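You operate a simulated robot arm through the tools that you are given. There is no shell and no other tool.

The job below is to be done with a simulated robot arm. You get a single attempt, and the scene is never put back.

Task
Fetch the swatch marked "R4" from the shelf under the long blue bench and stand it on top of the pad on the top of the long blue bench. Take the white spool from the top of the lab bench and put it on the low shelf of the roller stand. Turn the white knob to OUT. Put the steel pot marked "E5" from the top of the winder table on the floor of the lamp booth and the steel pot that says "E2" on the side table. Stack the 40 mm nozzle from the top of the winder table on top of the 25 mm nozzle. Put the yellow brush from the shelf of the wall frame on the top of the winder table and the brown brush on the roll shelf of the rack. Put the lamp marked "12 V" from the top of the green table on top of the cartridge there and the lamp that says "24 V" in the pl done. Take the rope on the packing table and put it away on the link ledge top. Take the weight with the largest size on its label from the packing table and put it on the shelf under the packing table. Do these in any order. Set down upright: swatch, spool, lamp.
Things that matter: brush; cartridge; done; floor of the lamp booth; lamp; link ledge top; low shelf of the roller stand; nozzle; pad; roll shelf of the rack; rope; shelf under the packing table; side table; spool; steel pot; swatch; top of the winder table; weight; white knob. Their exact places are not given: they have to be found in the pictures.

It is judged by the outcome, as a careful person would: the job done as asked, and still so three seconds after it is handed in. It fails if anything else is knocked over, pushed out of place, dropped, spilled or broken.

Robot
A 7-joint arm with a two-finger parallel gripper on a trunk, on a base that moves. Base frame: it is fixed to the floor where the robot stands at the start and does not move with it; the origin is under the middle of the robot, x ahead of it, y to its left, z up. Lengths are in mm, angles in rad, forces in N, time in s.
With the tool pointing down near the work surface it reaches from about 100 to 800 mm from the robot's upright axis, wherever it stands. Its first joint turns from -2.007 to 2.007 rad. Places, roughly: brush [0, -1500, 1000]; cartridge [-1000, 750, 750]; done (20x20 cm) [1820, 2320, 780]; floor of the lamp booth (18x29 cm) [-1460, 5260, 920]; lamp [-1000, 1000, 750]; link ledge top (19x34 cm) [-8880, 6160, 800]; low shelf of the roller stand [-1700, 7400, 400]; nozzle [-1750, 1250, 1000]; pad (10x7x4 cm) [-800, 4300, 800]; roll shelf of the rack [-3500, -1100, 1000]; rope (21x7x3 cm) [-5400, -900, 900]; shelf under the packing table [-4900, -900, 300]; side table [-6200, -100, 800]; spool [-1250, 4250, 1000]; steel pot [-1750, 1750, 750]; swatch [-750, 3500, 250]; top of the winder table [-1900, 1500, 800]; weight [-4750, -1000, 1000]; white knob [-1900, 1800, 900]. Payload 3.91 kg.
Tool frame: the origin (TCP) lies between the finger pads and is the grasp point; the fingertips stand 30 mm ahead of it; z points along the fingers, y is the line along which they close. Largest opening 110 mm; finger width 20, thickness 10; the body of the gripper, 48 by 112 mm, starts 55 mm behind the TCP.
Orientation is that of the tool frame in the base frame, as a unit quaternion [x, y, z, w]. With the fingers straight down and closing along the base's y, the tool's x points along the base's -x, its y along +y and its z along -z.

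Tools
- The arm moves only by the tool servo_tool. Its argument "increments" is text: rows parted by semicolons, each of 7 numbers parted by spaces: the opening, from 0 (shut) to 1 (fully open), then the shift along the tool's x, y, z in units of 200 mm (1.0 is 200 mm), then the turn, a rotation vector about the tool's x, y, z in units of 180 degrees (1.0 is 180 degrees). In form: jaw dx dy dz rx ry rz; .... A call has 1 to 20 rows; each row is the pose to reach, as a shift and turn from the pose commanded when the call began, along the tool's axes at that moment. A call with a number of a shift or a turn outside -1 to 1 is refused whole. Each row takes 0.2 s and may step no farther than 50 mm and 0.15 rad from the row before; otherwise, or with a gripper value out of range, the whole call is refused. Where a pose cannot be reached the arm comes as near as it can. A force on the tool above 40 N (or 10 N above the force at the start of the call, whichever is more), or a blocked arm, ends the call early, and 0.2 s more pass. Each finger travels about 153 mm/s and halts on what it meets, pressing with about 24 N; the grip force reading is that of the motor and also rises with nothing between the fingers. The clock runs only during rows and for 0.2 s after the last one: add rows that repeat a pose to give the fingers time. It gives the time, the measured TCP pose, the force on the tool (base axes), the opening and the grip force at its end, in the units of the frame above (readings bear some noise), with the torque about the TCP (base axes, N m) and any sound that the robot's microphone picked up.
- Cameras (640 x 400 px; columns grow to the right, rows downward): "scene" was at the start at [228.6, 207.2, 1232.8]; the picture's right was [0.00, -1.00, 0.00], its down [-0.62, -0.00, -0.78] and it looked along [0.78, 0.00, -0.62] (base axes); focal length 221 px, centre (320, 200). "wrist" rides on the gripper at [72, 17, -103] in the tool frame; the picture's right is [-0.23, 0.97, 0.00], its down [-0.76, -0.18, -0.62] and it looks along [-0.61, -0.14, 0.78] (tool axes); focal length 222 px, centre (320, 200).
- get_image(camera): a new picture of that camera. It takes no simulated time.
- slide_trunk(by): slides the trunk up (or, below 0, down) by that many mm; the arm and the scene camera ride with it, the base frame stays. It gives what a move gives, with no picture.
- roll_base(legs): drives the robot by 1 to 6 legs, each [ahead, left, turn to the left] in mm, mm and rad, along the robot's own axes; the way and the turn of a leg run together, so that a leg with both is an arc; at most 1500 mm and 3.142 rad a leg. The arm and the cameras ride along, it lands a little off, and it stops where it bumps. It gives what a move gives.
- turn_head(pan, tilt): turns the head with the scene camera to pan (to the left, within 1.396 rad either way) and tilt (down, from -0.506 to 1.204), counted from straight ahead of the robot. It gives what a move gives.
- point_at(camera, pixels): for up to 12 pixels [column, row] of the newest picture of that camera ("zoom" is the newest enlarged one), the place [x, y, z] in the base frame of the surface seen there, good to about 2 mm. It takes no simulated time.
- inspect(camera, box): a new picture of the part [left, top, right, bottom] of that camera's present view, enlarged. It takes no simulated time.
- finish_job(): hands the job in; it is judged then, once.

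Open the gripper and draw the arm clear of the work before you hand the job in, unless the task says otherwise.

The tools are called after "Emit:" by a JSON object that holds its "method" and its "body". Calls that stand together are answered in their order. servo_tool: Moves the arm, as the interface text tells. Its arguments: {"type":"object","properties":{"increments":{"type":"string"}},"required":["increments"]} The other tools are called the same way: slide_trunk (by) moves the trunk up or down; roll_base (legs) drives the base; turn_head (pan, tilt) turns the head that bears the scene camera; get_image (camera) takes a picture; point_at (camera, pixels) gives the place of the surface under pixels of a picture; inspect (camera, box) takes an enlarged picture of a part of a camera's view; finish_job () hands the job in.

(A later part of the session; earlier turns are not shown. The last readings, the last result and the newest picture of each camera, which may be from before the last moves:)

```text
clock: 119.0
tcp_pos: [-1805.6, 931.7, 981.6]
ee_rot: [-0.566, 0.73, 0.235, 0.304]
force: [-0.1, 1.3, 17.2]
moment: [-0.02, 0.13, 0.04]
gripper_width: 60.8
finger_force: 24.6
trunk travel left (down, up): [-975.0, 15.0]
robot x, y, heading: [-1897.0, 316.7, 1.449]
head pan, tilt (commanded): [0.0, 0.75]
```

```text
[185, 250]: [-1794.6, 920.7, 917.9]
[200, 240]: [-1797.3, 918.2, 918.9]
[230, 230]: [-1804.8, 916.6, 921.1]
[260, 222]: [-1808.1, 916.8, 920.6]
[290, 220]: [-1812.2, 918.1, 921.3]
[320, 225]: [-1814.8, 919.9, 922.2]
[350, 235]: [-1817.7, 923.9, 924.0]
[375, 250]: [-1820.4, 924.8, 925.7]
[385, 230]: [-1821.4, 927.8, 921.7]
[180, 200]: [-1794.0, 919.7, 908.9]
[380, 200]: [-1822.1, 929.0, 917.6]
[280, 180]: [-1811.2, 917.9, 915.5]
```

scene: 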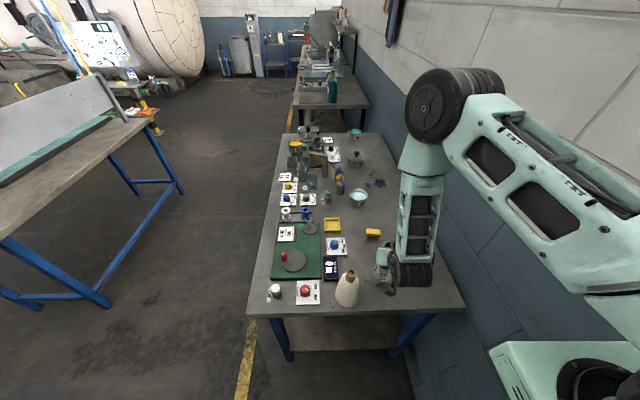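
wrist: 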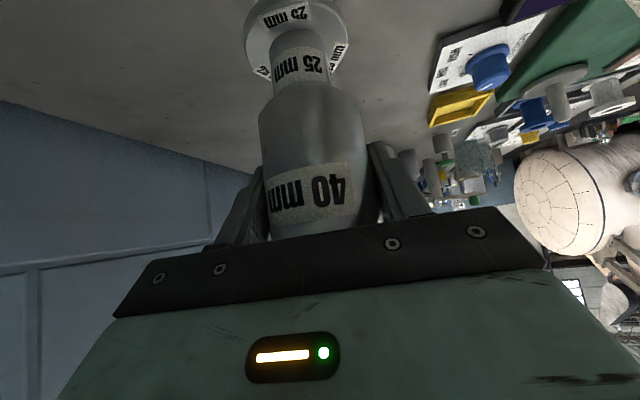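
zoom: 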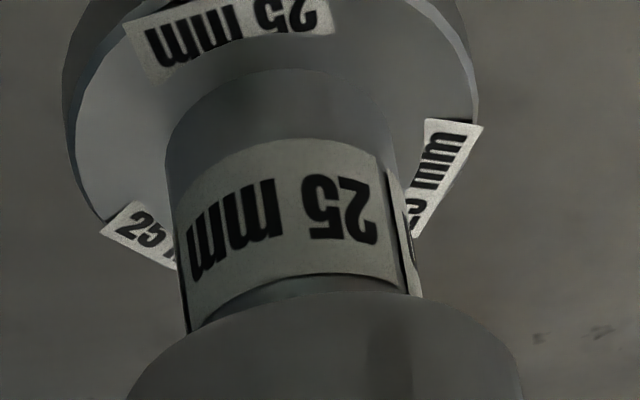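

The axes coincide within 1 mm, yet it does not slip over. I look from the scene camera at the tube to understand its bore.

Emit:
{"method": "inspect", "body": {"camera": "scene", "box": [350, 220, 446, 300]}}

```text
5.00 times, centred on (398, 260) of scene
```

zoom: 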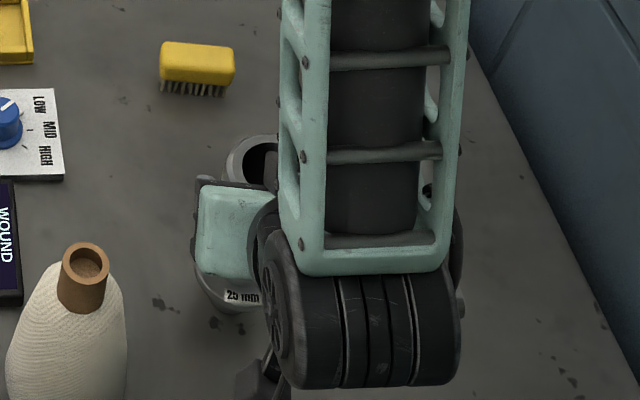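

I try a small circular search (1.5 mm radius) at light pressure to find the entry.

Emit:
{"method": "servo_tool", "body": {"increments": "0 -0.002 0 -0.002 0 0 0; 0 -0.0024 -0.0073 0.0003 0 0 0; 0 -0.0058 -0.004 0.0037 0 0 0; 0 -0.0062 0.0019 0.0041 0 0 0; 0 -0.0039 0.0067 0.0017 0 0 0; 0 0.0003 0.0073 -0.0024 0 0 0; 0 0.0037 0.004 -0.0058 0 0 0; 0 0.0041 -0.0019 -0.0062 0 0 0; 0 0.0017 -0.0067 -0.0039 0 0 0; 0 0 0 0 0 0 0; 0 0.0035 0 0.0035 0 0 0"}}

Emit:
{"method": "inspect", "body": {"camera": "wrist", "box": [230, 20, 390, 120]}}

```text
clock: 121.4
tcp_pos: [-1805.9, 933.7, 981.4]
ee_rot: [-0.566, 0.73, 0.235, 0.302]
force: [-0.6, 0.5, 17.1]
moment: [-0.02, 0.09, -0.01]
gripper_width: 60.3
finger_force: 23.9
trunk travel left (down, up): [-975.0, 15.0]
robot x, y, heading: [-1897.2, 317.0, 1.445]
head pan, tilt (commanded): [0.0, 0.75]
```

```text
4.00 times, centred on (310, 70) of wrist
```

zoom: 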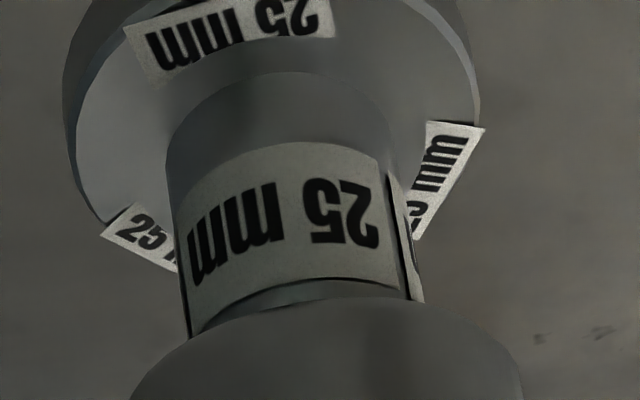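

After the search the contact force stays centred (moment near zero), so the tube's end sits flat on the neck: it stacks on top of the rim. I unload the pressure and open gently.

Emit:
{"method": "servo_tool", "body": {"increments": "0 -0.0025 0 -0.0025 0 0 0; 0 -0.0045 0 -0.0045 0 0 0; 0 -0.0045 0 -0.0045 0 0 0"}}

Emit:
{"method": "servo_tool", "body": {"increments": "0.56 0 0 0 0 0 0; 0.58 0 0 0 0 0 0; 0.6 0 0 0 0 0 0; 0.62 0 0 0 0 0 0"}}

Emit:
{"method": "get_image", "body": {"camera": "wrist"}}

```text
clock: 122.2
tcp_pos: [-1805.3, 931.6, 982.0]
ee_rot: [-0.567, 0.729, 0.235, 0.302]
force: [-0.5, 2.1, 3.0]
moment: [0.2, 0.08, 0.03]
gripper_width: 60.7
finger_force: 24.7
trunk travel left (down, up): [-975.0, 15.0]
robot x, y, heading: [-1899.8, 316.0, 1.453]
head pan, tilt (commanded): [0.0, 0.75]
```

```text
clock: 123.2
tcp_pos: [-1805.8, 931.9, 981.7]
ee_rot: [-0.566, 0.731, 0.234, 0.303]
force: [0.7, 0.6, 0.5]
moment: [-0.02, 0.01, 0.03]
gripper_width: 68.4
finger_force: 0.0
trunk travel left (down, up): [-975.0, 15.0]
robot x, y, heading: [-1901.2, 317.8, 1.448]
head pan, tilt (commanded): [0.0, 0.75]
```

```text
taken
```

wrist: 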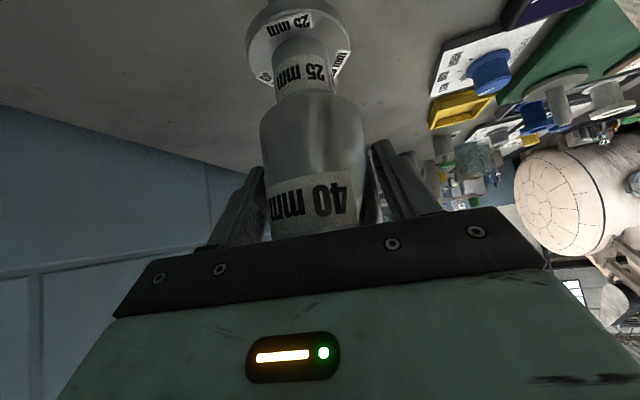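

The tube stays standing on the 25 mm nozzle. I open more and retreat along the tool axis.

Emit:
{"method": "servo_tool", "body": {"increments": "0.75 0 0 0 0 0 0; 0.9 0 0 0 0 0 0; 0.9 0 0 -0.1 0 0 0; 0.9 0 0 -0.25 0 0 0; 0.9 0 0 -0.4 0 0 0; 0.9 0 0 -0.6 0 0 0"}}

Emit:
{"method": "get_image", "body": {"camera": "wrist"}}

Emit:
{"method": "get_image", "body": {"camera": "scene"}}

```text
clock: 124.6
tcp_pos: [-1826.1, 849.2, 1066.1]
ee_rot: [-0.566, 0.73, 0.233, 0.303]
force: [-0.3, 0.5, -0.4]
moment: [0.0, 0.01, -0.01]
gripper_width: 99.0
finger_force: 0.0
trunk travel left (down, up): [-975.0, 15.0]
robot x, y, heading: [-1901.0, 318.6, 1.452]
head pan, tilt (commanded): [0.0, 0.75]
```

```text
taken
```

wrist: 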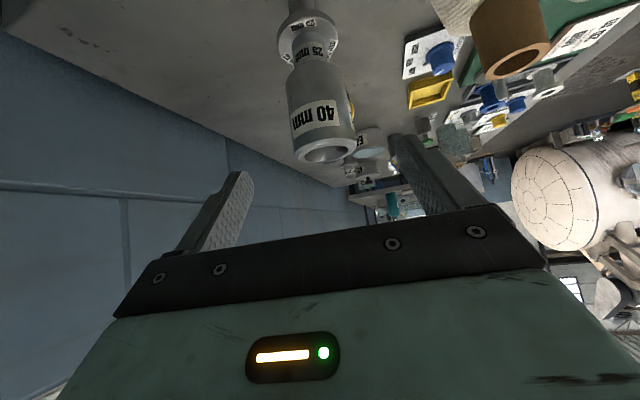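

```text
taken
```

scene: 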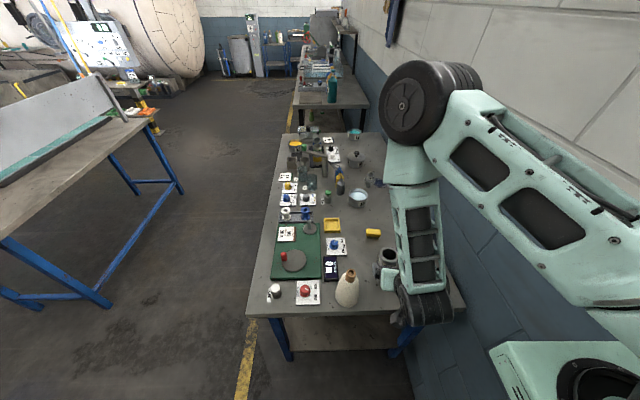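

The stack stands. I zoom into the top of the tube to check how it sits.

Emit:
{"method": "inspect", "body": {"camera": "wrist", "box": [260, 0, 388, 180]}}

Emit:
{"method": "inspect", "body": {"camera": "wrist", "box": [284, 125, 364, 175]}}

Emit:
{"method": "point_at", "body": {"camera": "zoom", "pixels": [[270, 140], [330, 160], [400, 150], [200, 180], [480, 150], [330, 270], [120, 200], [540, 140]]}}

```text
2.22 times, centred on (324, 90) of wrist
```

zoom: 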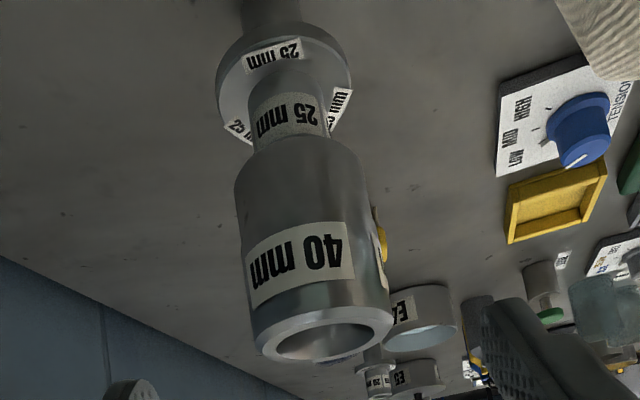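

```text
8.00 times, centred on (324, 150) of wrist
```

zoom: 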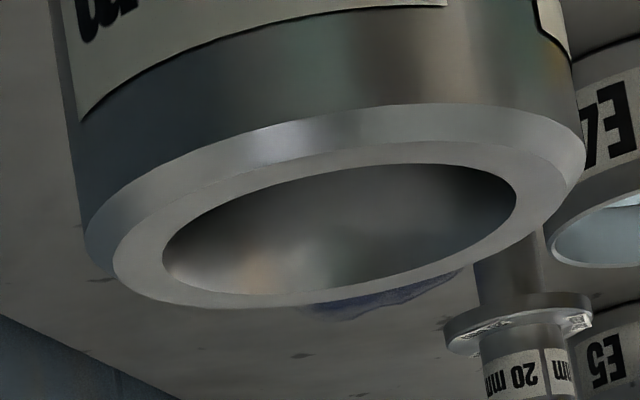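

```text
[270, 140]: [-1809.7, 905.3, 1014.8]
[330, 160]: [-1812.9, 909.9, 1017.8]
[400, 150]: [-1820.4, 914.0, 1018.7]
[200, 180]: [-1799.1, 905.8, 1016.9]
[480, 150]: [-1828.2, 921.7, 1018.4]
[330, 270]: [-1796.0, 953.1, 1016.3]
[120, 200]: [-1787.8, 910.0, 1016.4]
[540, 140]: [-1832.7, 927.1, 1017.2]
```

The tube stands level on the neck (top 1017 all round). Next are the knob and pots; I measure the aisle between the two tables to stand on the west side.

Emit:
{"method": "point_at", "body": {"camera": "scene", "pixels": [[118, 285], [183, 192], [150, 130], [98, 300], [140, 115], [10, 300], [290, 358], [276, 300], [300, 130], [250, 310]]}}

Emit:
{"method": "inspect", "body": {"camera": "scene", "box": [270, 120, 370, 200]}}

```text
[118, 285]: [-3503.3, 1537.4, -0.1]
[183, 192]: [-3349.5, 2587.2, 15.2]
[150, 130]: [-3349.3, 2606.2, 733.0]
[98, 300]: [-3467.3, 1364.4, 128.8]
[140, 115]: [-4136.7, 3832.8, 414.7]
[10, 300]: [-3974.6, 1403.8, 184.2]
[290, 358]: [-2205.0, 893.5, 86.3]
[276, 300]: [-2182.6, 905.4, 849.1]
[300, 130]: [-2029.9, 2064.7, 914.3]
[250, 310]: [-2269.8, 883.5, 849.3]
```

```text
5.00 times, centred on (320, 160) of scene
```

zoom: 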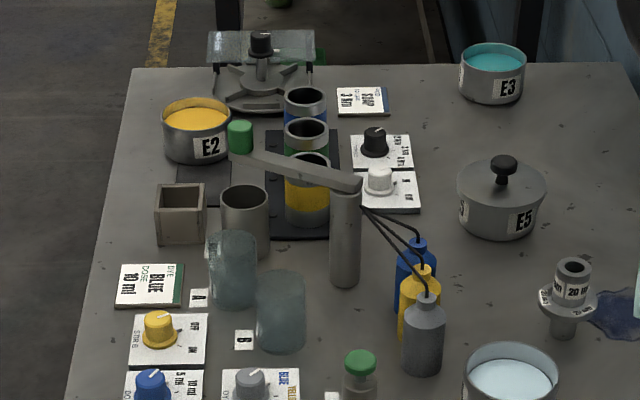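

I measure the white knob (380,180), pots and dispenser arm in this zoom.

Emit:
{"method": "point_at", "body": {"camera": "zoom", "pixels": [[380, 174], [374, 135], [400, 195], [195, 118], [520, 180], [503, 160], [300, 168], [345, 200], [240, 130], [500, 60], [260, 45], [305, 120]]}}

```text
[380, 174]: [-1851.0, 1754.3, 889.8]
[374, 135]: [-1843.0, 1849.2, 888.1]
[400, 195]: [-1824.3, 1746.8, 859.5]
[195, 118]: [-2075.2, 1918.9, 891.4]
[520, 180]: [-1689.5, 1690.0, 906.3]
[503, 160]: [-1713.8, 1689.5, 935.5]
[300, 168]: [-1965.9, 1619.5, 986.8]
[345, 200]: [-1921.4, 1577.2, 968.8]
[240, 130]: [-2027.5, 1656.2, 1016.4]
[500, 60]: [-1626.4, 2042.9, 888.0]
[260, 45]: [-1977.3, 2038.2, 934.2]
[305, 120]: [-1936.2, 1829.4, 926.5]
```

I measure diameters of E5 and E2 from their silhouettes.

Emit:
{"method": "point_at", "body": {"camera": "zoom", "pixels": [[461, 190], [542, 185], [500, 230], [165, 120], [229, 120], [197, 160], [197, 102], [165, 150], [225, 155], [470, 225]]}}

```text
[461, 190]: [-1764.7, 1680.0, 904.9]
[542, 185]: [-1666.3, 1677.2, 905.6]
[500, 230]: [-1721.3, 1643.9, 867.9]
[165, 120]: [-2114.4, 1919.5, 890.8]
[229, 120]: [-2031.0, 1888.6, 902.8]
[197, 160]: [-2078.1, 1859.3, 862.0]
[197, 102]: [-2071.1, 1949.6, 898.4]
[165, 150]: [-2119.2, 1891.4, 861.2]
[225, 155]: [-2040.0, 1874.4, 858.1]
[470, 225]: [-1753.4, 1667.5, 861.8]
```

E5 is about 102 mm across at (-1715,1694); E2 about 90 mm at (-2074,1903); the white knob is at (-1851,1754,890). I drive around to the west side of the winder table, keeping the arm clear.

Emit:
{"method": "roll_base", "body": {"legs": [[-350, 0, 0], [0, 870, 0], [0, 0, -1.545]]}}

Emit:
{"method": "turn_head", "body": {"pan": 0.3, "tilt": 0.5}}

Emit:
{"method": "get_image", "body": {"camera": "scene"}}

```text
clock: 134.9
tcp_pos: [-2274.8, 13.9, 1065.7]
ee_rot: [0.103, 0.919, -0.043, 0.379]
force: [-0.7, 0.0, -0.3]
moment: [-0.01, 0.01, 0.02]
gripper_width: 99.0
finger_force: 0.0
trunk travel left (down, up): [-975.0, 15.0]
robot x, y, heading: [-2809.0, 69.3, -0.097]
head pan, tilt (commanded): [0.0, 0.75]
```

```text
clock: 135.7
tcp_pos: [-2274.4, 14.5, 1065.9]
ee_rot: [0.102, 0.918, -0.043, 0.38]
force: [0.5, 0.3, -0.8]
moment: [0.01, 0.01, 0.03]
gripper_width: 99.0
finger_force: 0.1
trunk travel left (down, up): [-975.0, 15.0]
robot x, y, heading: [-2810.7, 68.7, -0.095]
head pan, tilt (commanded): [0.3, 0.499]
```

```text
taken
```

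scene: 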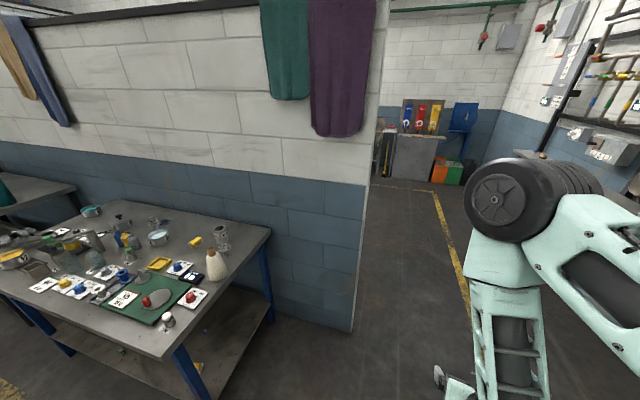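

I back up slightly and strafe left along the table to be opposite the knob.

Emit:
{"method": "roll_base", "body": {"legs": [[-110, 0, 0], [0, 1450, 0], [0, 220, 0]]}}

Emit:
{"method": "turn_head", "body": {"pan": 0.0, "tilt": 0.75}}

Emit:
{"method": "get_image", "body": {"camera": "scene"}}

```text
clock: 145.0
tcp_pos: [-2215.6, 1691.6, 1065.3]
ee_rot: [0.108, 0.917, -0.046, 0.381]
force: [1.3, -0.5, -1.3]
moment: [0.04, 0.01, 0.03]
gripper_width: 99.0
finger_force: 0.1
trunk travel left (down, up): [-975.0, 15.0]
robot x, y, heading: [-2750.4, 1754.5, -0.106]
head pan, tilt (commanded): [0.3, 0.499]
```

```text
clock: 145.8
tcp_pos: [-2215.8, 1692.2, 1065.7]
ee_rot: [0.108, 0.918, -0.045, 0.379]
force: [0.2, 0.2, -0.2]
moment: [0.03, 0.02, -0.01]
gripper_width: 98.9
finger_force: 0.1
trunk travel left (down, up): [-975.0, 15.0]
robot x, y, heading: [-2751.6, 1753.2, -0.103]
head pan, tilt (commanded): [0.0, 0.75]
```

```text
taken
```

scene: 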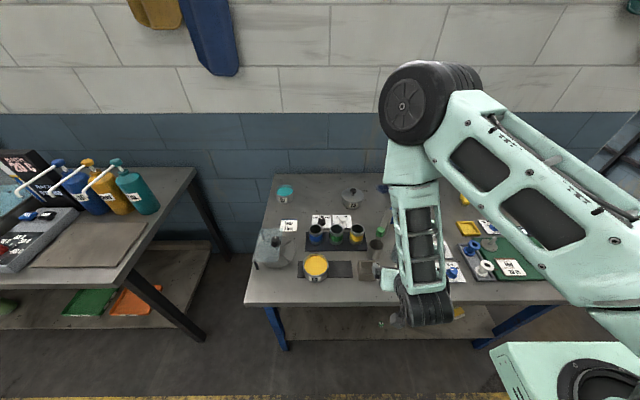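

Now the west side of the table is in view. I enlarge the region around the white knob and pots.

Emit:
{"method": "inspect", "body": {"camera": "scene", "box": [250, 170, 400, 290]}}

Emit:
{"method": "inspect", "body": {"camera": "scene", "box": [290, 180, 380, 250]}}

```text
3.33 times, centred on (325, 230) of scene
```

zoom: 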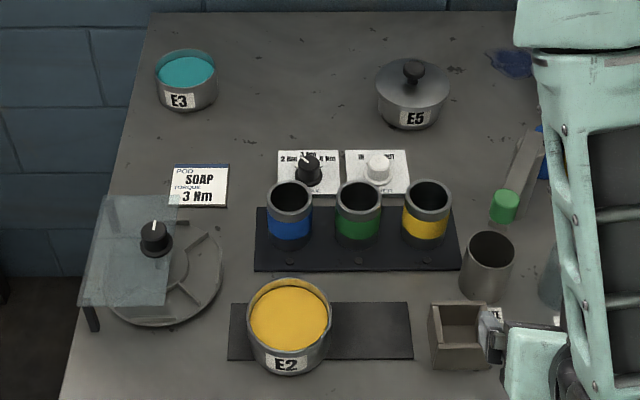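

```text
5.71 times, centred on (335, 215) of scene
```

zoom: 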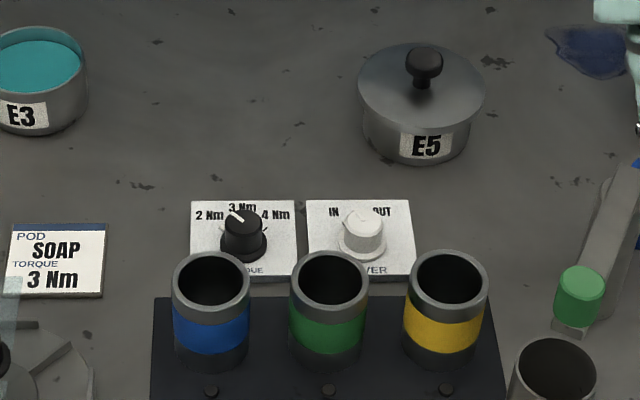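

The white knob's panel reads IN (left) and OUT (right). I enlarge the knob fully to see its pointer.

Emit:
{"method": "inspect", "body": {"camera": "scene", "box": [336, 210, 368, 230]}}

Emit:
{"method": "point_at", "body": {"camera": "zoom", "pixels": [[340, 60], [390, 120], [290, 180], [480, 190], [360, 240], [390, 30], [550, 30], [150, 100], [520, 250], [430, 60]]}}

```text
16.00 times, centred on (352, 220) of scene
```

zoom: 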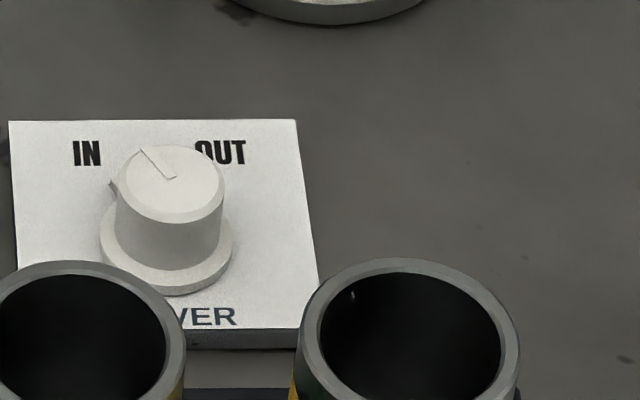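

```text
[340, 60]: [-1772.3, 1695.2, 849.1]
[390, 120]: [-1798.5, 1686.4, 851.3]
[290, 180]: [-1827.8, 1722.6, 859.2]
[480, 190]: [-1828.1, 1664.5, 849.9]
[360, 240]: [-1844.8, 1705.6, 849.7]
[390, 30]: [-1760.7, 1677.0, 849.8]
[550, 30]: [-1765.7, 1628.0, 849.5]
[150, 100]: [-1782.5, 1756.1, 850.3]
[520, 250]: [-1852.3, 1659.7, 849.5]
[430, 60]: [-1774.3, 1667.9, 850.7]
```

The pointer points up-left to IN; OUT is up-right, so it must turn about 90° clockwise (seen from above). I measure the knob's top and the cups around it.

Emit:
{"method": "point_at", "body": {"camera": "zoom", "pixels": [[125, 180], [215, 180], [170, 150], [170, 210], [170, 180], [170, 285], [140, 155], [411, 262], [411, 380], [75, 268], [305, 345], [515, 350]]}}

```text
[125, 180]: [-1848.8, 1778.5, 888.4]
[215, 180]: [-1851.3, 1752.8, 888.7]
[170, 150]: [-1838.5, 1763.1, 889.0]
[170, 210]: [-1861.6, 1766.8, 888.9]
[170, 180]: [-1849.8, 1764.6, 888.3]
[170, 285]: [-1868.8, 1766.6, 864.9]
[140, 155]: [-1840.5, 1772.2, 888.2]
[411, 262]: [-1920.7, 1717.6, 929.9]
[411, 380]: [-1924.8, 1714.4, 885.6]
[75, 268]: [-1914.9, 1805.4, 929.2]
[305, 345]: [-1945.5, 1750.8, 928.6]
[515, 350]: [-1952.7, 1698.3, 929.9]
```

I measure the IN and OUT label positions to know the exact angle.

Emit:
{"method": "point_at", "body": {"camera": "zoom", "pixels": [[87, 152], [235, 152], [75, 152], [100, 152], [245, 150], [112, 186], [228, 190], [12, 125], [294, 125], [316, 325], [210, 318], [160, 170]]}}

```text
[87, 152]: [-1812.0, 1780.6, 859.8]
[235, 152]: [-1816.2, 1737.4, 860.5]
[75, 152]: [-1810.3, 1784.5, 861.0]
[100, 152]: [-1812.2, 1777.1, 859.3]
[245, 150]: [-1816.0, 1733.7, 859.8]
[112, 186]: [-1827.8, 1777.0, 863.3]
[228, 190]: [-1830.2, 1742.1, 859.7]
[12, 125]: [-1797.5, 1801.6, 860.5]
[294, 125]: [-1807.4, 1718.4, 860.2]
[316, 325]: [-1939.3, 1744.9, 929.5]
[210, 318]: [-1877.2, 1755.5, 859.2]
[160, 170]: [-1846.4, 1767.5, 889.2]
```

Knob axis ≈ (-1850,1765), top 888.5; IN tick at about +35–43° left, OUT mirrored. I first raise the arm and make the tool vertical before driving closer.

Emit:
{"method": "servo_tool", "body": {"increments": "1 -0.06 0 -0.06 0 0.042 0; 1 -0.12 0 -0.12 0 0.084 0; 1 -0.18 0 -0.18 0 0.126 0; 1 -0.24 0 -0.24 0 0.168 0; 1 -0.3 0 -0.3 0 0.21 0; 1 -0.35 0 -0.35 0 0.25 0"}}

Emit:
{"method": "roll_base", "body": {"legs": [[190, 0, 0.005]]}}

Emit:
{"method": "get_image", "body": {"camera": "scene"}}

Emit:
{"method": "get_image", "body": {"camera": "wrist"}}

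```text
clock: 147.2
tcp_pos: [-2216.4, 1690.9, 1164.5]
ee_rot: [0.116, 0.993, 0.0, 0.0]
force: [-0.2, 0.6, -0.2]
moment: [0.0, 0.0, 0.0]
gripper_width: 110.0
finger_force: 0.1
trunk travel left (down, up): [-975.0, 15.0]
robot x, y, heading: [-2750.6, 1755.3, -0.107]
head pan, tilt (commanded): [0.0, 0.75]
```

```text
clock: 148.8
tcp_pos: [-2026.6, 1673.5, 1164.6]
ee_rot: [0.114, 0.993, -0.001, 0.0]
force: [0.4, -0.2, -0.1]
moment: [0.02, 0.0, 0.01]
gripper_width: 110.0
finger_force: 0.1
trunk travel left (down, up): [-975.0, 15.0]
robot x, y, heading: [-2561.3, 1733.2, -0.101]
head pan, tilt (commanded): [0.0, 0.75]
```

```text
taken
```

scene: 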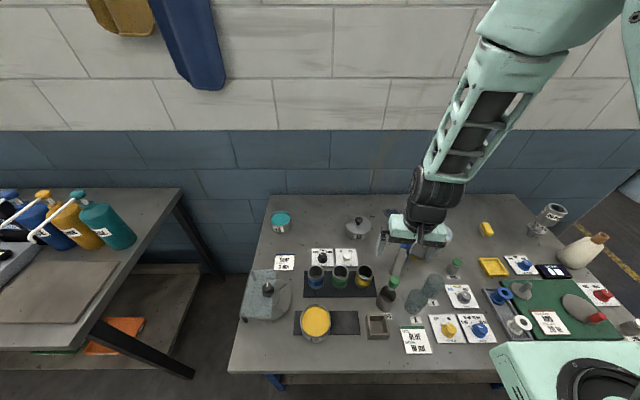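

```text
taken
```

wrist: 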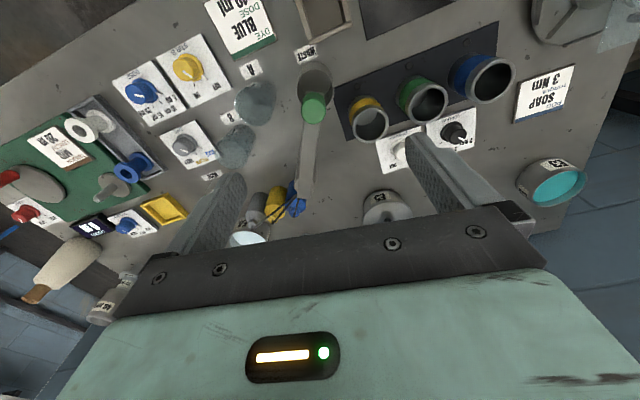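

The tool is vertical. I move above the knob at (-1850,1765), rotated for a grip that leaves room for a 82° clockwise turn.

Emit:
{"method": "servo_tool", "body": {"increments": "0.5 -0.0755 0.0645 0.0973 0 0 -0.0267; 0.5 -0.151 0.129 0.1946 0 0 -0.0534; 0.5 -0.2265 0.1935 0.2919 0 0 -0.0801; 0.5 -0.302 0.258 0.3892 0 0 -0.1068; 0.5 -0.3775 0.3225 0.4865 0 0 -0.1335; 0.5 -0.453 0.387 0.5838 0 0 -0.1602; 0.5 -0.5285 0.4515 0.6811 0 0 -0.1869; 0.5 -0.604 0.516 0.7784 0 0 -0.2136; 0.5 -0.6795 0.5805 0.8757 0 0 -0.2403; 0.5 -0.755 0.645 0.973 0 0 -0.267; 0.5 -0.755 0.645 0.973 0 0 -0.267"}}

Emit:
{"method": "get_image", "body": {"camera": "wrist"}}

Emit:
{"method": "get_image", "body": {"camera": "scene"}}

```text
clock: 151.2
tcp_pos: [-1849.0, 1766.0, 970.0]
ee_rot: [-0.301, 0.953, -0.001, 0.0]
force: [-0.3, 0.0, -0.5]
moment: [0.03, -0.01, 0.02]
gripper_width: 55.1
finger_force: 0.1
trunk travel left (down, up): [-975.0, 15.0]
robot x, y, heading: [-2565.8, 1736.5, -0.098]
head pan, tilt (commanded): [0.0, 0.75]
```

```text
taken
```

wrist: 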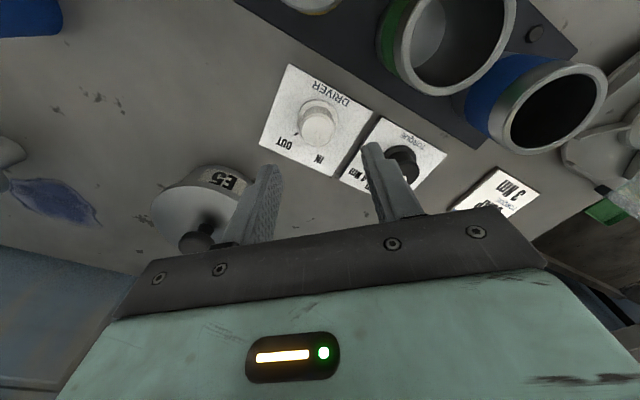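

```text
taken
```

scene: 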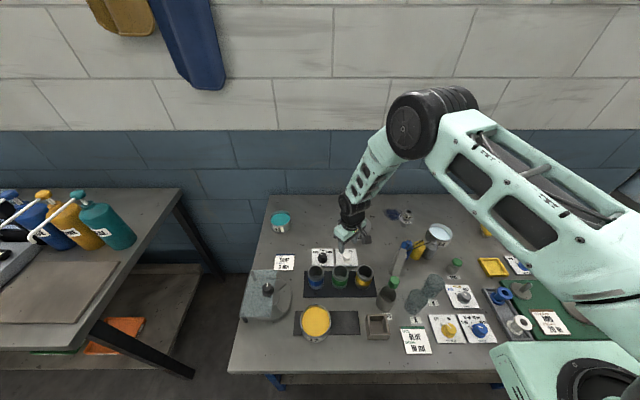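

The wrist camera sees the knob and "DRIVER IN/OUT" panel at (317,123). I enlarge it to see the pointer and ticks.

Emit:
{"method": "inspect", "body": {"camera": "wrist", "box": [252, 60, 380, 180]}}

Emit:
{"method": "inspect", "body": {"camera": "wrist", "box": [285, 90, 349, 155]}}

Emit:
{"method": "point_at", "body": {"camera": "zoom", "pixels": [[265, 140], [390, 130], [330, 200], [290, 195], [375, 190], [330, 110], [120, 250], [350, 330], [60, 215], [330, 160]]}}

```text
3.33 times, centred on (316, 120) of wrist
```

zoom: 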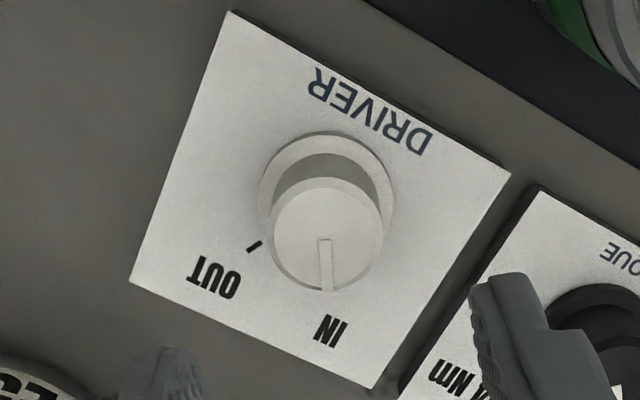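

```text
6.15 times, centred on (317, 122) of wrist
```

zoom: 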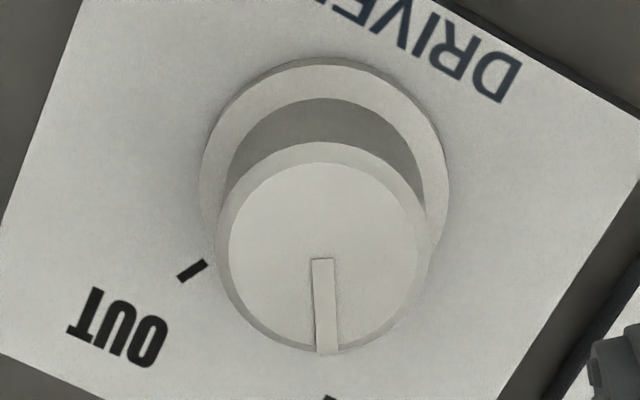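

```text
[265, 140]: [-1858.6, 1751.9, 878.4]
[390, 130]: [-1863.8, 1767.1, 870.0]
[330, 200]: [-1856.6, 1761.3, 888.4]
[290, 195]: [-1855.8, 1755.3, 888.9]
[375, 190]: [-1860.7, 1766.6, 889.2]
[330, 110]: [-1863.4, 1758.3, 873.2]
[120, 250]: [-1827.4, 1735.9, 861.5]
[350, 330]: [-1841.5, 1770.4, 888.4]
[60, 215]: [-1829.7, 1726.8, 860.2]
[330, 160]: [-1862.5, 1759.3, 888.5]
```

I measure the OUT tick (193,270), the IN tick (328,397) and pointer ends in this zoom.

Emit:
{"method": "point_at", "body": {"camera": "zoom", "pixels": [[183, 277], [203, 263], [328, 398], [322, 265], [326, 345], [324, 305], [325, 70], [210, 180], [442, 180], [232, 245], [415, 245], [325, 150]]}}

```text
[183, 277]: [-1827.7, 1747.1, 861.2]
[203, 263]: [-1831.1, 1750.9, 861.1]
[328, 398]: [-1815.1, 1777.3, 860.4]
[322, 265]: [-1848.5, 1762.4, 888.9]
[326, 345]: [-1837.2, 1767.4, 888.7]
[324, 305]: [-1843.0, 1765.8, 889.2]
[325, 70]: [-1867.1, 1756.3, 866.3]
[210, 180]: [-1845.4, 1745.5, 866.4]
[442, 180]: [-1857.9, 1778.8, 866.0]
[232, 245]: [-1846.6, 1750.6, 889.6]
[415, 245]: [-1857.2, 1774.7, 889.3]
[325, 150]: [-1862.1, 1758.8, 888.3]
```

Pointer ≈ 24° and IN tick ≈ 21–24°, OUT tick ≈ -36° (base angles), so the turn is about 60° clockwise. I lower over the knob to TCP z≈899 and grip it.

Emit:
{"method": "servo_tool", "body": {"increments": "0.5 0.009 -0.004 0.1 0 0 0; 0.5 0.009 -0.004 0.2 0 0 0; 0.5 0.009 -0.004 0.3 0 0 0; 0.5 0.009 -0.004 0.355 0 0 0; 0.5 0.009 -0.004 0.355 0 0 0; 0 0.009 -0.004 0.355 0 0 0; 0 0.009 -0.004 0.355 0 0 0; 0 0.009 -0.004 0.355 0 0 0"}}

Emit:
{"method": "get_image", "body": {"camera": "wrist"}}

```text
clock: 153.0
tcp_pos: [-1850.9, 1763.1, 898.1]
ee_rot: [-0.299, 0.954, -0.002, 0.0]
force: [4.1, -8.1, -3.4]
moment: [0.01, -0.28, 0.0]
gripper_width: 29.2
finger_force: 44.8
trunk travel left (down, up): [-975.0, 15.0]
robot x, y, heading: [-2560.7, 1734.9, -0.096]
head pan, tilt (commanded): [0.0, 0.75]
```

```text
taken
```

wrist: 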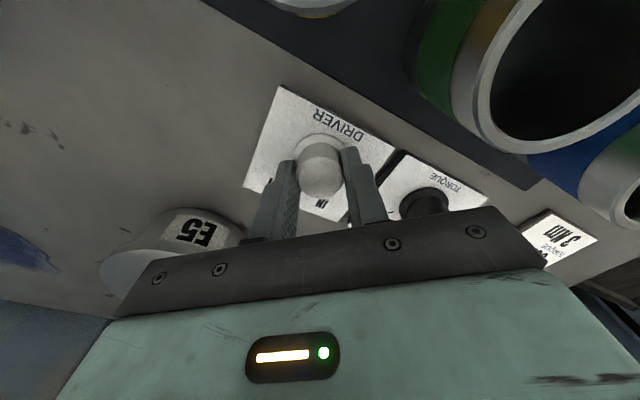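

Gripped at 29 mm. I turn 60° clockwise in small steps.

Emit:
{"method": "servo_tool", "body": {"increments": "0 0 0 0 0 0 0.04; 0 0 0 0 0 0 0.08; 0 0 0 0 0 0 0.12; 0 0 0 0 0 0 0.16; 0 0 0 0 0 0 0.2; 0 0 0 0 0 0 0.24; 0 0 0 0 0 0 0.28; 0 0 0 0 0 0 0.32; 0 0 0 0 0 0 0.335; 0 0 0 0 0 0 0.335"}}

Emit:
{"method": "get_image", "body": {"camera": "wrist"}}

```text
clock: 155.2
tcp_pos: [-1851.0, 1763.2, 899.7]
ee_rot: [0.219, 0.976, -0.002, -0.001]
force: [1.8, -9.4, -4.6]
moment: [-0.24, -0.09, 0.77]
gripper_width: 29.1
finger_force: 45.0
trunk travel left (down, up): [-975.0, 15.0]
robot x, y, heading: [-2558.4, 1733.5, -0.102]
head pan, tilt (commanded): [0.0, 0.75]
```

```text
taken
```

wrist: 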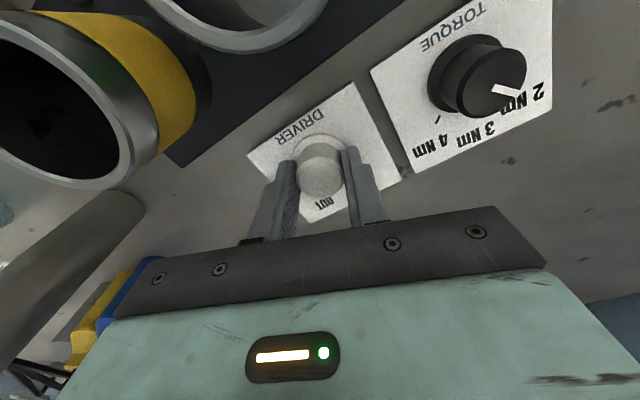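

Turned; I release, rise and check the pointer.

Emit:
{"method": "servo_tool", "body": {"increments": "0.3 0 0 0 0 0 0; 0.5 0 0 0 0 0 0; 0.5 0 0 -0.1 0 0 0; 0.5 0 0 -0.25 0 0 0; 0.5 0 0 -0.4 0 0 0; 0.5 0 0 -0.5 0 0 0"}}

Emit:
{"method": "inspect", "body": {"camera": "wrist", "box": [230, 60, 390, 180]}}

```text
clock: 156.6
tcp_pos: [-1849.5, 1764.4, 998.7]
ee_rot: [0.219, 0.976, -0.001, 0.0]
force: [0.2, 0.8, 0.3]
moment: [0.01, 0.03, -0.01]
gripper_width: 55.0
finger_force: 0.1
trunk travel left (down, up): [-975.0, 15.0]
robot x, y, heading: [-2561.5, 1734.9, -0.104]
head pan, tilt (commanded): [0.0, 0.75]
```

```text
3.33 times, centred on (310, 120) of wrist
```

zoom: 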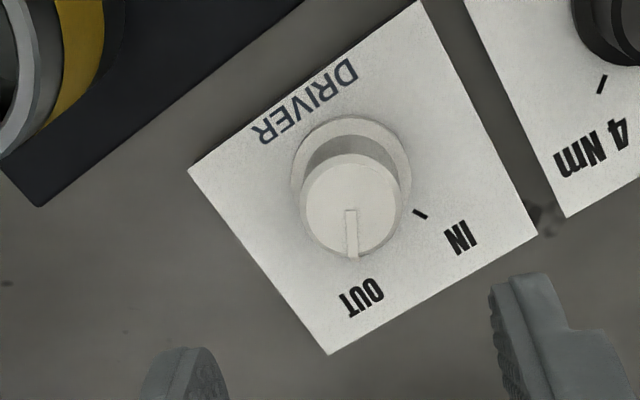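

The pointer now points at OUT. I measure its angle precisely against the OUT tick direction (-36°).

Emit:
{"method": "inspect", "body": {"camera": "wrist", "box": [294, 85, 342, 145]}}

Emit:
{"method": "point_at", "body": {"camera": "zoom", "pixels": [[336, 220], [340, 290], [338, 255], [335, 235], [340, 280], [350, 335], [370, 380], [505, 230]]}}

```text
6.67 times, centred on (318, 115) of wrist
```

zoom: 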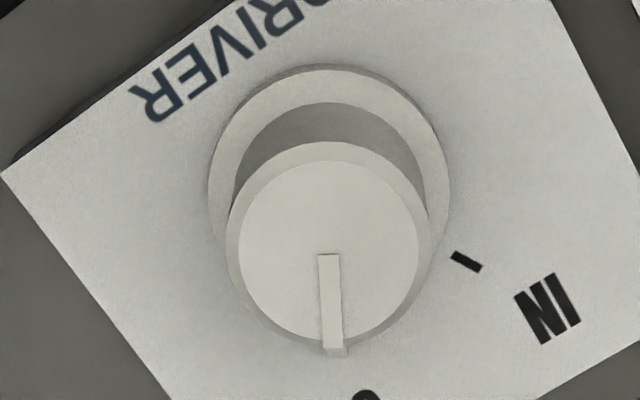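

```text
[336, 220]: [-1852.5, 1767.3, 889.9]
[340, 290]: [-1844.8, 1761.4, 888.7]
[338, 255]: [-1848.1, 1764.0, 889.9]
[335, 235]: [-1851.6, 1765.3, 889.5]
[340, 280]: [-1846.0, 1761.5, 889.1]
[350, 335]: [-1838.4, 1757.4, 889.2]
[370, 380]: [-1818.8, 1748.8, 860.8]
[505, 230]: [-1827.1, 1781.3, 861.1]
```

The pointer sits at about -36°, matching the OUT tick: knob done. Before grasping E5 I look north toward the lamp booth to choose a suitable grasp.

Emit:
{"method": "turn_head", "body": {"pan": 1.35, "tilt": 0.25}}

Emit:
{"method": "get_image", "body": {"camera": "scene"}}

Emit:
{"method": "inspect", "body": {"camera": "scene", "box": [340, 60, 640, 260]}}

```text
clock: 158.1
tcp_pos: [-1850.0, 1764.1, 998.9]
ee_rot: [0.219, 0.976, 0.0, 0.0]
force: [-0.7, 0.4, -0.2]
moment: [-0.01, 0.01, 0.0]
gripper_width: 55.1
finger_force: 0.1
trunk travel left (down, up): [-975.0, 15.0]
robot x, y, heading: [-2560.4, 1732.8, -0.102]
head pan, tilt (commanded): [1.349, 0.25]
```

```text
taken
```

scene: 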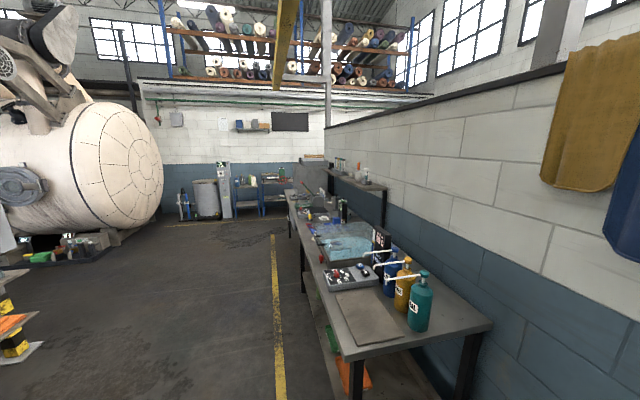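

```text
2.00 times, centred on (490, 160) of scene
```

zoom: 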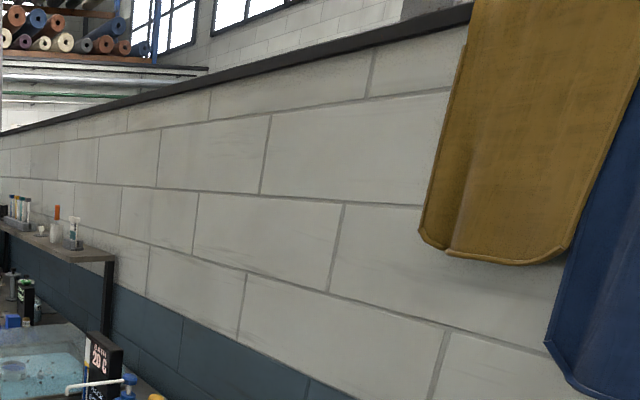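

I enlarge the far end of the lab bench where the lamp booth should be.

Emit:
{"method": "inspect", "body": {"camera": "scene", "box": [270, 140, 400, 230]}}

Emit:
{"method": "point_at", "body": {"camera": "zoom", "pixels": [[130, 110], [240, 110], [150, 160], [100, 240], [180, 350], [330, 330], [480, 160], [250, 85], [60, 180], [230, 200]]}}

```text
4.44 times, centred on (335, 185) of scene
```

zoom: 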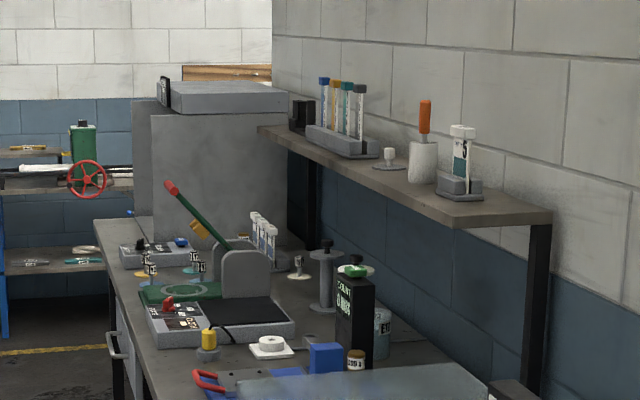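

```text
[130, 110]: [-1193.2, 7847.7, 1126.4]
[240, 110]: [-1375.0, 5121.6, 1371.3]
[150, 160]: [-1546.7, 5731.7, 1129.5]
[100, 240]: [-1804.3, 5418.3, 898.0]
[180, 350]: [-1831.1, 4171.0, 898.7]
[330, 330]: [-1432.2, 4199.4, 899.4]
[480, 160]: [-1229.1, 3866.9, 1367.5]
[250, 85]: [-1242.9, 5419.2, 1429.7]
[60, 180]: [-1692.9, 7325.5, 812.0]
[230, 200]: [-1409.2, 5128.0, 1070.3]
```

The booth is open toward the west with a roof at about 1370, fine for a tilted tool. E5's lid (≈108 mm) is nearly as wide as the jaw, so I'll look at its lid knob from close up; I move the tool above it first.

Emit:
{"method": "servo_tool", "body": {"increments": "0.5 -0.09 -0.02 -0.105 0 0 -0.028; 0.5 -0.18 -0.04 -0.105 0 0 -0.056; 0.5 -0.27 -0.06 -0.105 0 0 -0.084; 0.5 -0.36 -0.08 -0.105 0 0 -0.112; 0.5 -0.46 -0.1 -0.105 0 0 -0.14; 0.5 -0.557 -0.124 -0.105 0 0 -0.14"}}

Emit:
{"method": "servo_tool", "body": {"increments": "0.5 0 0 0 0 -0.04 0; 0.5 0 0 0 0 -0.08 0; 0.5 0 0 0 0 -0.12 0; 0.5 0 0 0 0 -0.16 0; 0.5 0 0 0 0 -0.194 0; 0.5 0 0 0 0 -0.194 0"}}

Emit:
{"method": "get_image", "body": {"camera": "wrist"}}

Emit:
{"method": "turn_head", "body": {"pan": 0.1, "tilt": 0.75}}

Emit:
{"method": "get_image", "body": {"camera": "scene"}}

```text
clock: 159.5
tcp_pos: [-1759.9, 1693.0, 1020.0]
ee_rot: [0.001, 1.0, -0.001, 0.0]
force: [0.3, -0.3, 0.3]
moment: [-0.01, 0.02, 0.01]
gripper_width: 55.0
finger_force: 0.1
trunk travel left (down, up): [-975.0, 15.0]
robot x, y, heading: [-2560.3, 1733.7, -0.097]
head pan, tilt (commanded): [1.349, 0.25]
```

```text
clock: 160.9
tcp_pos: [-1759.9, 1692.3, 1019.9]
ee_rot: [0.001, 0.954, -0.001, 0.301]
force: [-0.1, -0.6, 0.0]
moment: [-0.01, 0.03, 0.0]
gripper_width: 54.8
finger_force: 0.0
trunk travel left (down, up): [-975.0, 15.0]
robot x, y, heading: [-2561.9, 1732.5, -0.101]
head pan, tilt (commanded): [1.349, 0.25]
```

```text
taken
```

wrist: 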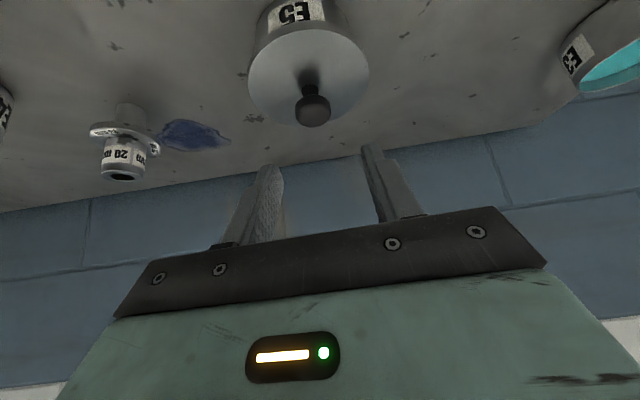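

```text
clock: 162.3
tcp_pos: [-1760.1, 1693.2, 1020.0]
ee_rot: [0.001, 0.954, -0.001, 0.3]
force: [1.0, -0.2, 0.5]
moment: [0.01, 0.01, -0.02]
gripper_width: 55.0
finger_force: 0.1
trunk travel left (down, up): [-975.0, 15.0]
robot x, y, heading: [-2561.4, 1733.2, -0.096]
head pan, tilt (commanded): [0.099, 0.75]
```

```text
taken
```

scene: 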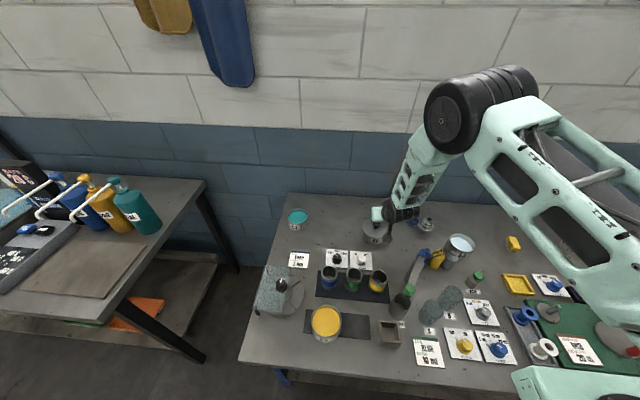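

I enlarge E5's lid and knob and measure them.

Emit:
{"method": "inspect", "body": {"camera": "wrist", "box": [240, 0, 380, 135]}}

Emit:
{"method": "point_at", "body": {"camera": "zoom", "pixels": [[335, 345], [285, 330], [365, 330], [325, 280], [55, 220], [585, 180], [300, 140], [310, 180], [120, 330], [320, 260], [480, 350], [312, 300]]}}

```text
2.96 times, centred on (310, 68) of wrist
```

zoom: 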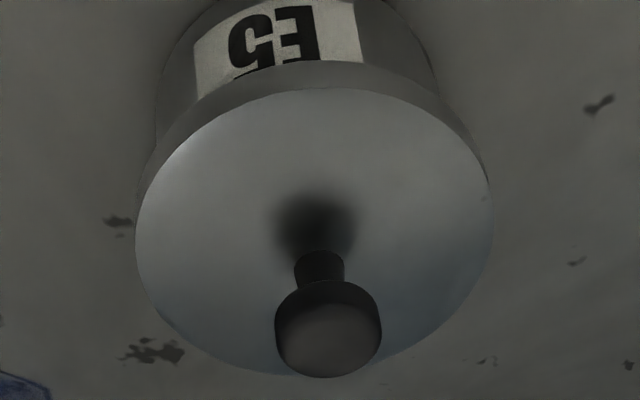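

```text
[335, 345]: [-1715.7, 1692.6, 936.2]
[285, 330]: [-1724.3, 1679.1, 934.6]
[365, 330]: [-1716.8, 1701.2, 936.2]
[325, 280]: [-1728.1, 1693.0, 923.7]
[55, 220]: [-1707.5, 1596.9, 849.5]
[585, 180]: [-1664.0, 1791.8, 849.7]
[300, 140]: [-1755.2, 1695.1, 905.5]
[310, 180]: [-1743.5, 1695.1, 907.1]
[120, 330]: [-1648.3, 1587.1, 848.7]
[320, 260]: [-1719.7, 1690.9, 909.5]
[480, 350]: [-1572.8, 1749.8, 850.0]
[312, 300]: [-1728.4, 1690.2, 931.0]
```

The knob is a mushroom about 30 mm wide at (-1715,1691), z 920–936, over a stem. I'll grip it there and test whether the whole pot lifts.

Emit:
{"method": "servo_tool", "body": {"increments": "0.5 0.03 -0.004 0.1 0 0 0; 0.5 0.067 -0.0085 0.2 0 0 0; 0.5 0.067 -0.0085 0.3 0 0 0; 0.5 0.067 -0.0085 0.38 0 0 0; 0.5 0.067 -0.0085 0.4285 0 0 0; 0.5 0.067 -0.0085 0.4285 0 0 0"}}

Emit:
{"method": "get_image", "body": {"camera": "wrist"}}

```text
clock: 163.7
tcp_pos: [-1722.2, 1692.7, 941.9]
ee_rot: [0.002, 0.954, -0.001, 0.3]
force: [0.2, 0.4, -0.3]
moment: [0.04, -0.01, 0.01]
gripper_width: 55.0
finger_force: 0.0
trunk travel left (down, up): [-975.0, 15.0]
robot x, y, heading: [-2560.3, 1730.8, -0.101]
head pan, tilt (commanded): [0.099, 0.75]
```

```text
taken
```

wrist: 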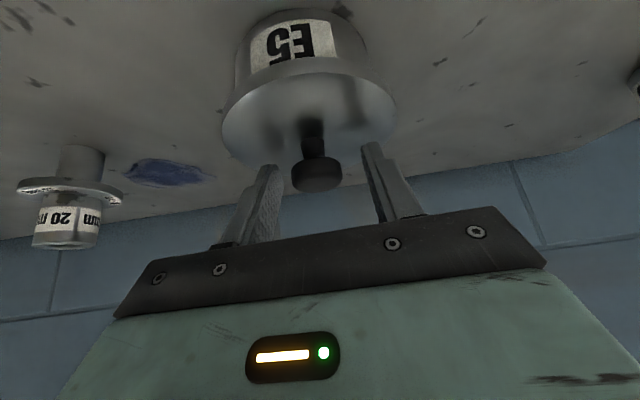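

The knob head is between the fingertips. I close and lift a few mm as a test.

Emit:
{"method": "servo_tool", "body": {"increments": "0 0 0 0 0 0 0; 0 0 0 0 0 0 0; 0 0 0 0 0 0 0; 0 0 0 0 0 0 0"}}

Emit:
{"method": "servo_tool", "body": {"increments": "0 -0.007 0 -0.01 0 0 0; 0 -0.014 0 -0.02 0 0 0; 0 -0.02 0 -0.029 0 0 0; 0 -0.02 0 -0.029 0 0 0"}}

Emit:
{"method": "get_image", "body": {"camera": "wrist"}}

Emit:
{"method": "inspect", "body": {"camera": "scene", "box": [330, 190, 430, 260]}}

```text
clock: 164.7
tcp_pos: [-1722.7, 1690.9, 942.3]
ee_rot: [0.001, 0.954, -0.001, 0.299]
force: [-1.0, -1.6, 0.2]
moment: [-0.03, 0.04, -0.03]
gripper_width: 30.8
finger_force: 24.4
trunk travel left (down, up): [-975.0, 15.0]
robot x, y, heading: [-2561.0, 1728.4, -0.102]
head pan, tilt (commanded): [0.099, 0.75]
```

```text
clock: 165.7
tcp_pos: [-1722.4, 1692.6, 949.7]
ee_rot: [0.001, 0.954, -0.001, 0.3]
force: [0.2, -1.0, -4.9]
moment: [0.03, 0.04, -0.01]
gripper_width: 30.4
finger_force: 24.1
trunk travel left (down, up): [-975.0, 15.0]
robot x, y, heading: [-2560.7, 1734.0, -0.103]
head pan, tilt (commanded): [0.099, 0.75]
```

```text
taken
```

wrist: 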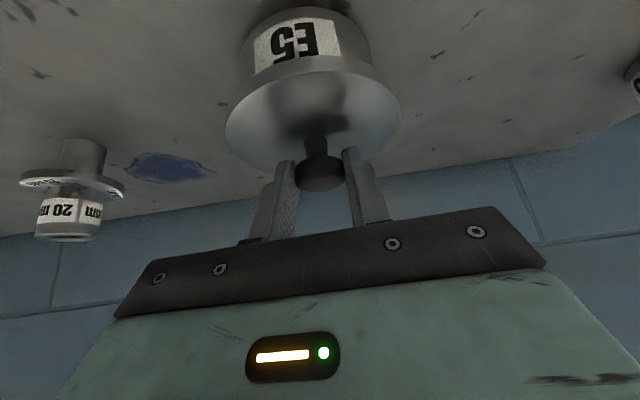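

```text
5.71 times, centred on (380, 225) of scene
```

zoom: 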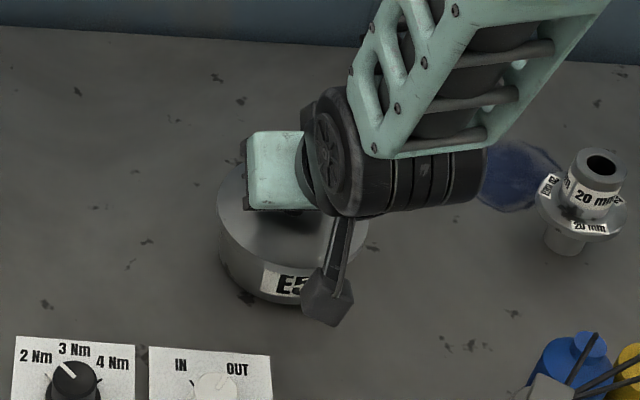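

The reading shows about 0.5 kg and the whole pot rises with its lid. I lift it slowly by 140 mm.

Emit:
{"method": "servo_tool", "body": {"increments": "0 -0.014 0 -0.02 0 0 0; 0 -0.029 0 -0.041 0 0 0; 0 -0.057 0 -0.082 0 0 0; 0 -0.086 0 -0.123 0 0 0; 0 -0.114 0 -0.164 0 0 0; 0 -0.143 0 -0.205 0 0 0; 0 -0.172 0 -0.246 0 0 0; 0 -0.2 0 -0.287 0 0 0; 0 -0.229 0 -0.328 0 0 0; 0 -0.257 0 -0.369 0 0 0; 0 -0.286 0 -0.41 0 0 0; 0 -0.315 0 -0.451 0 0 0; 0 -0.343 0 -0.492 0 0 0; 0 -0.372 0 -0.533 0 0 0; 0 -0.4 0 -0.574 0 0 0"}}

Emit:
{"method": "get_image", "body": {"camera": "wrist"}}

```text
clock: 168.9
tcp_pos: [-1722.8, 1692.2, 1086.7]
ee_rot: [0.002, 0.954, -0.002, 0.3]
force: [0.7, -0.1, -5.4]
moment: [0.03, 0.05, -0.01]
gripper_width: 30.6
finger_force: 23.8
trunk travel left (down, up): [-975.0, 15.0]
robot x, y, heading: [-2558.0, 1732.8, -0.099]
head pan, tilt (commanded): [0.099, 0.75]
```

```text
taken
```

wrist: 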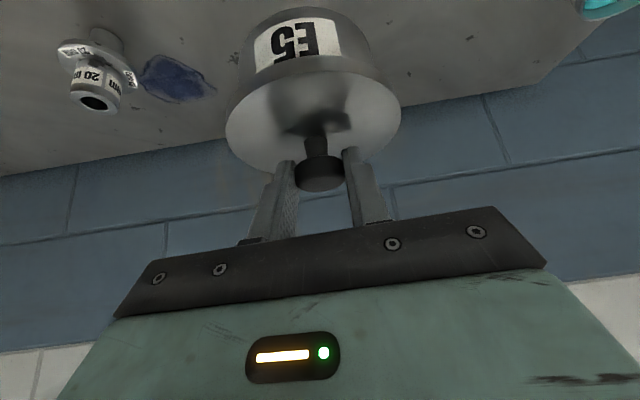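

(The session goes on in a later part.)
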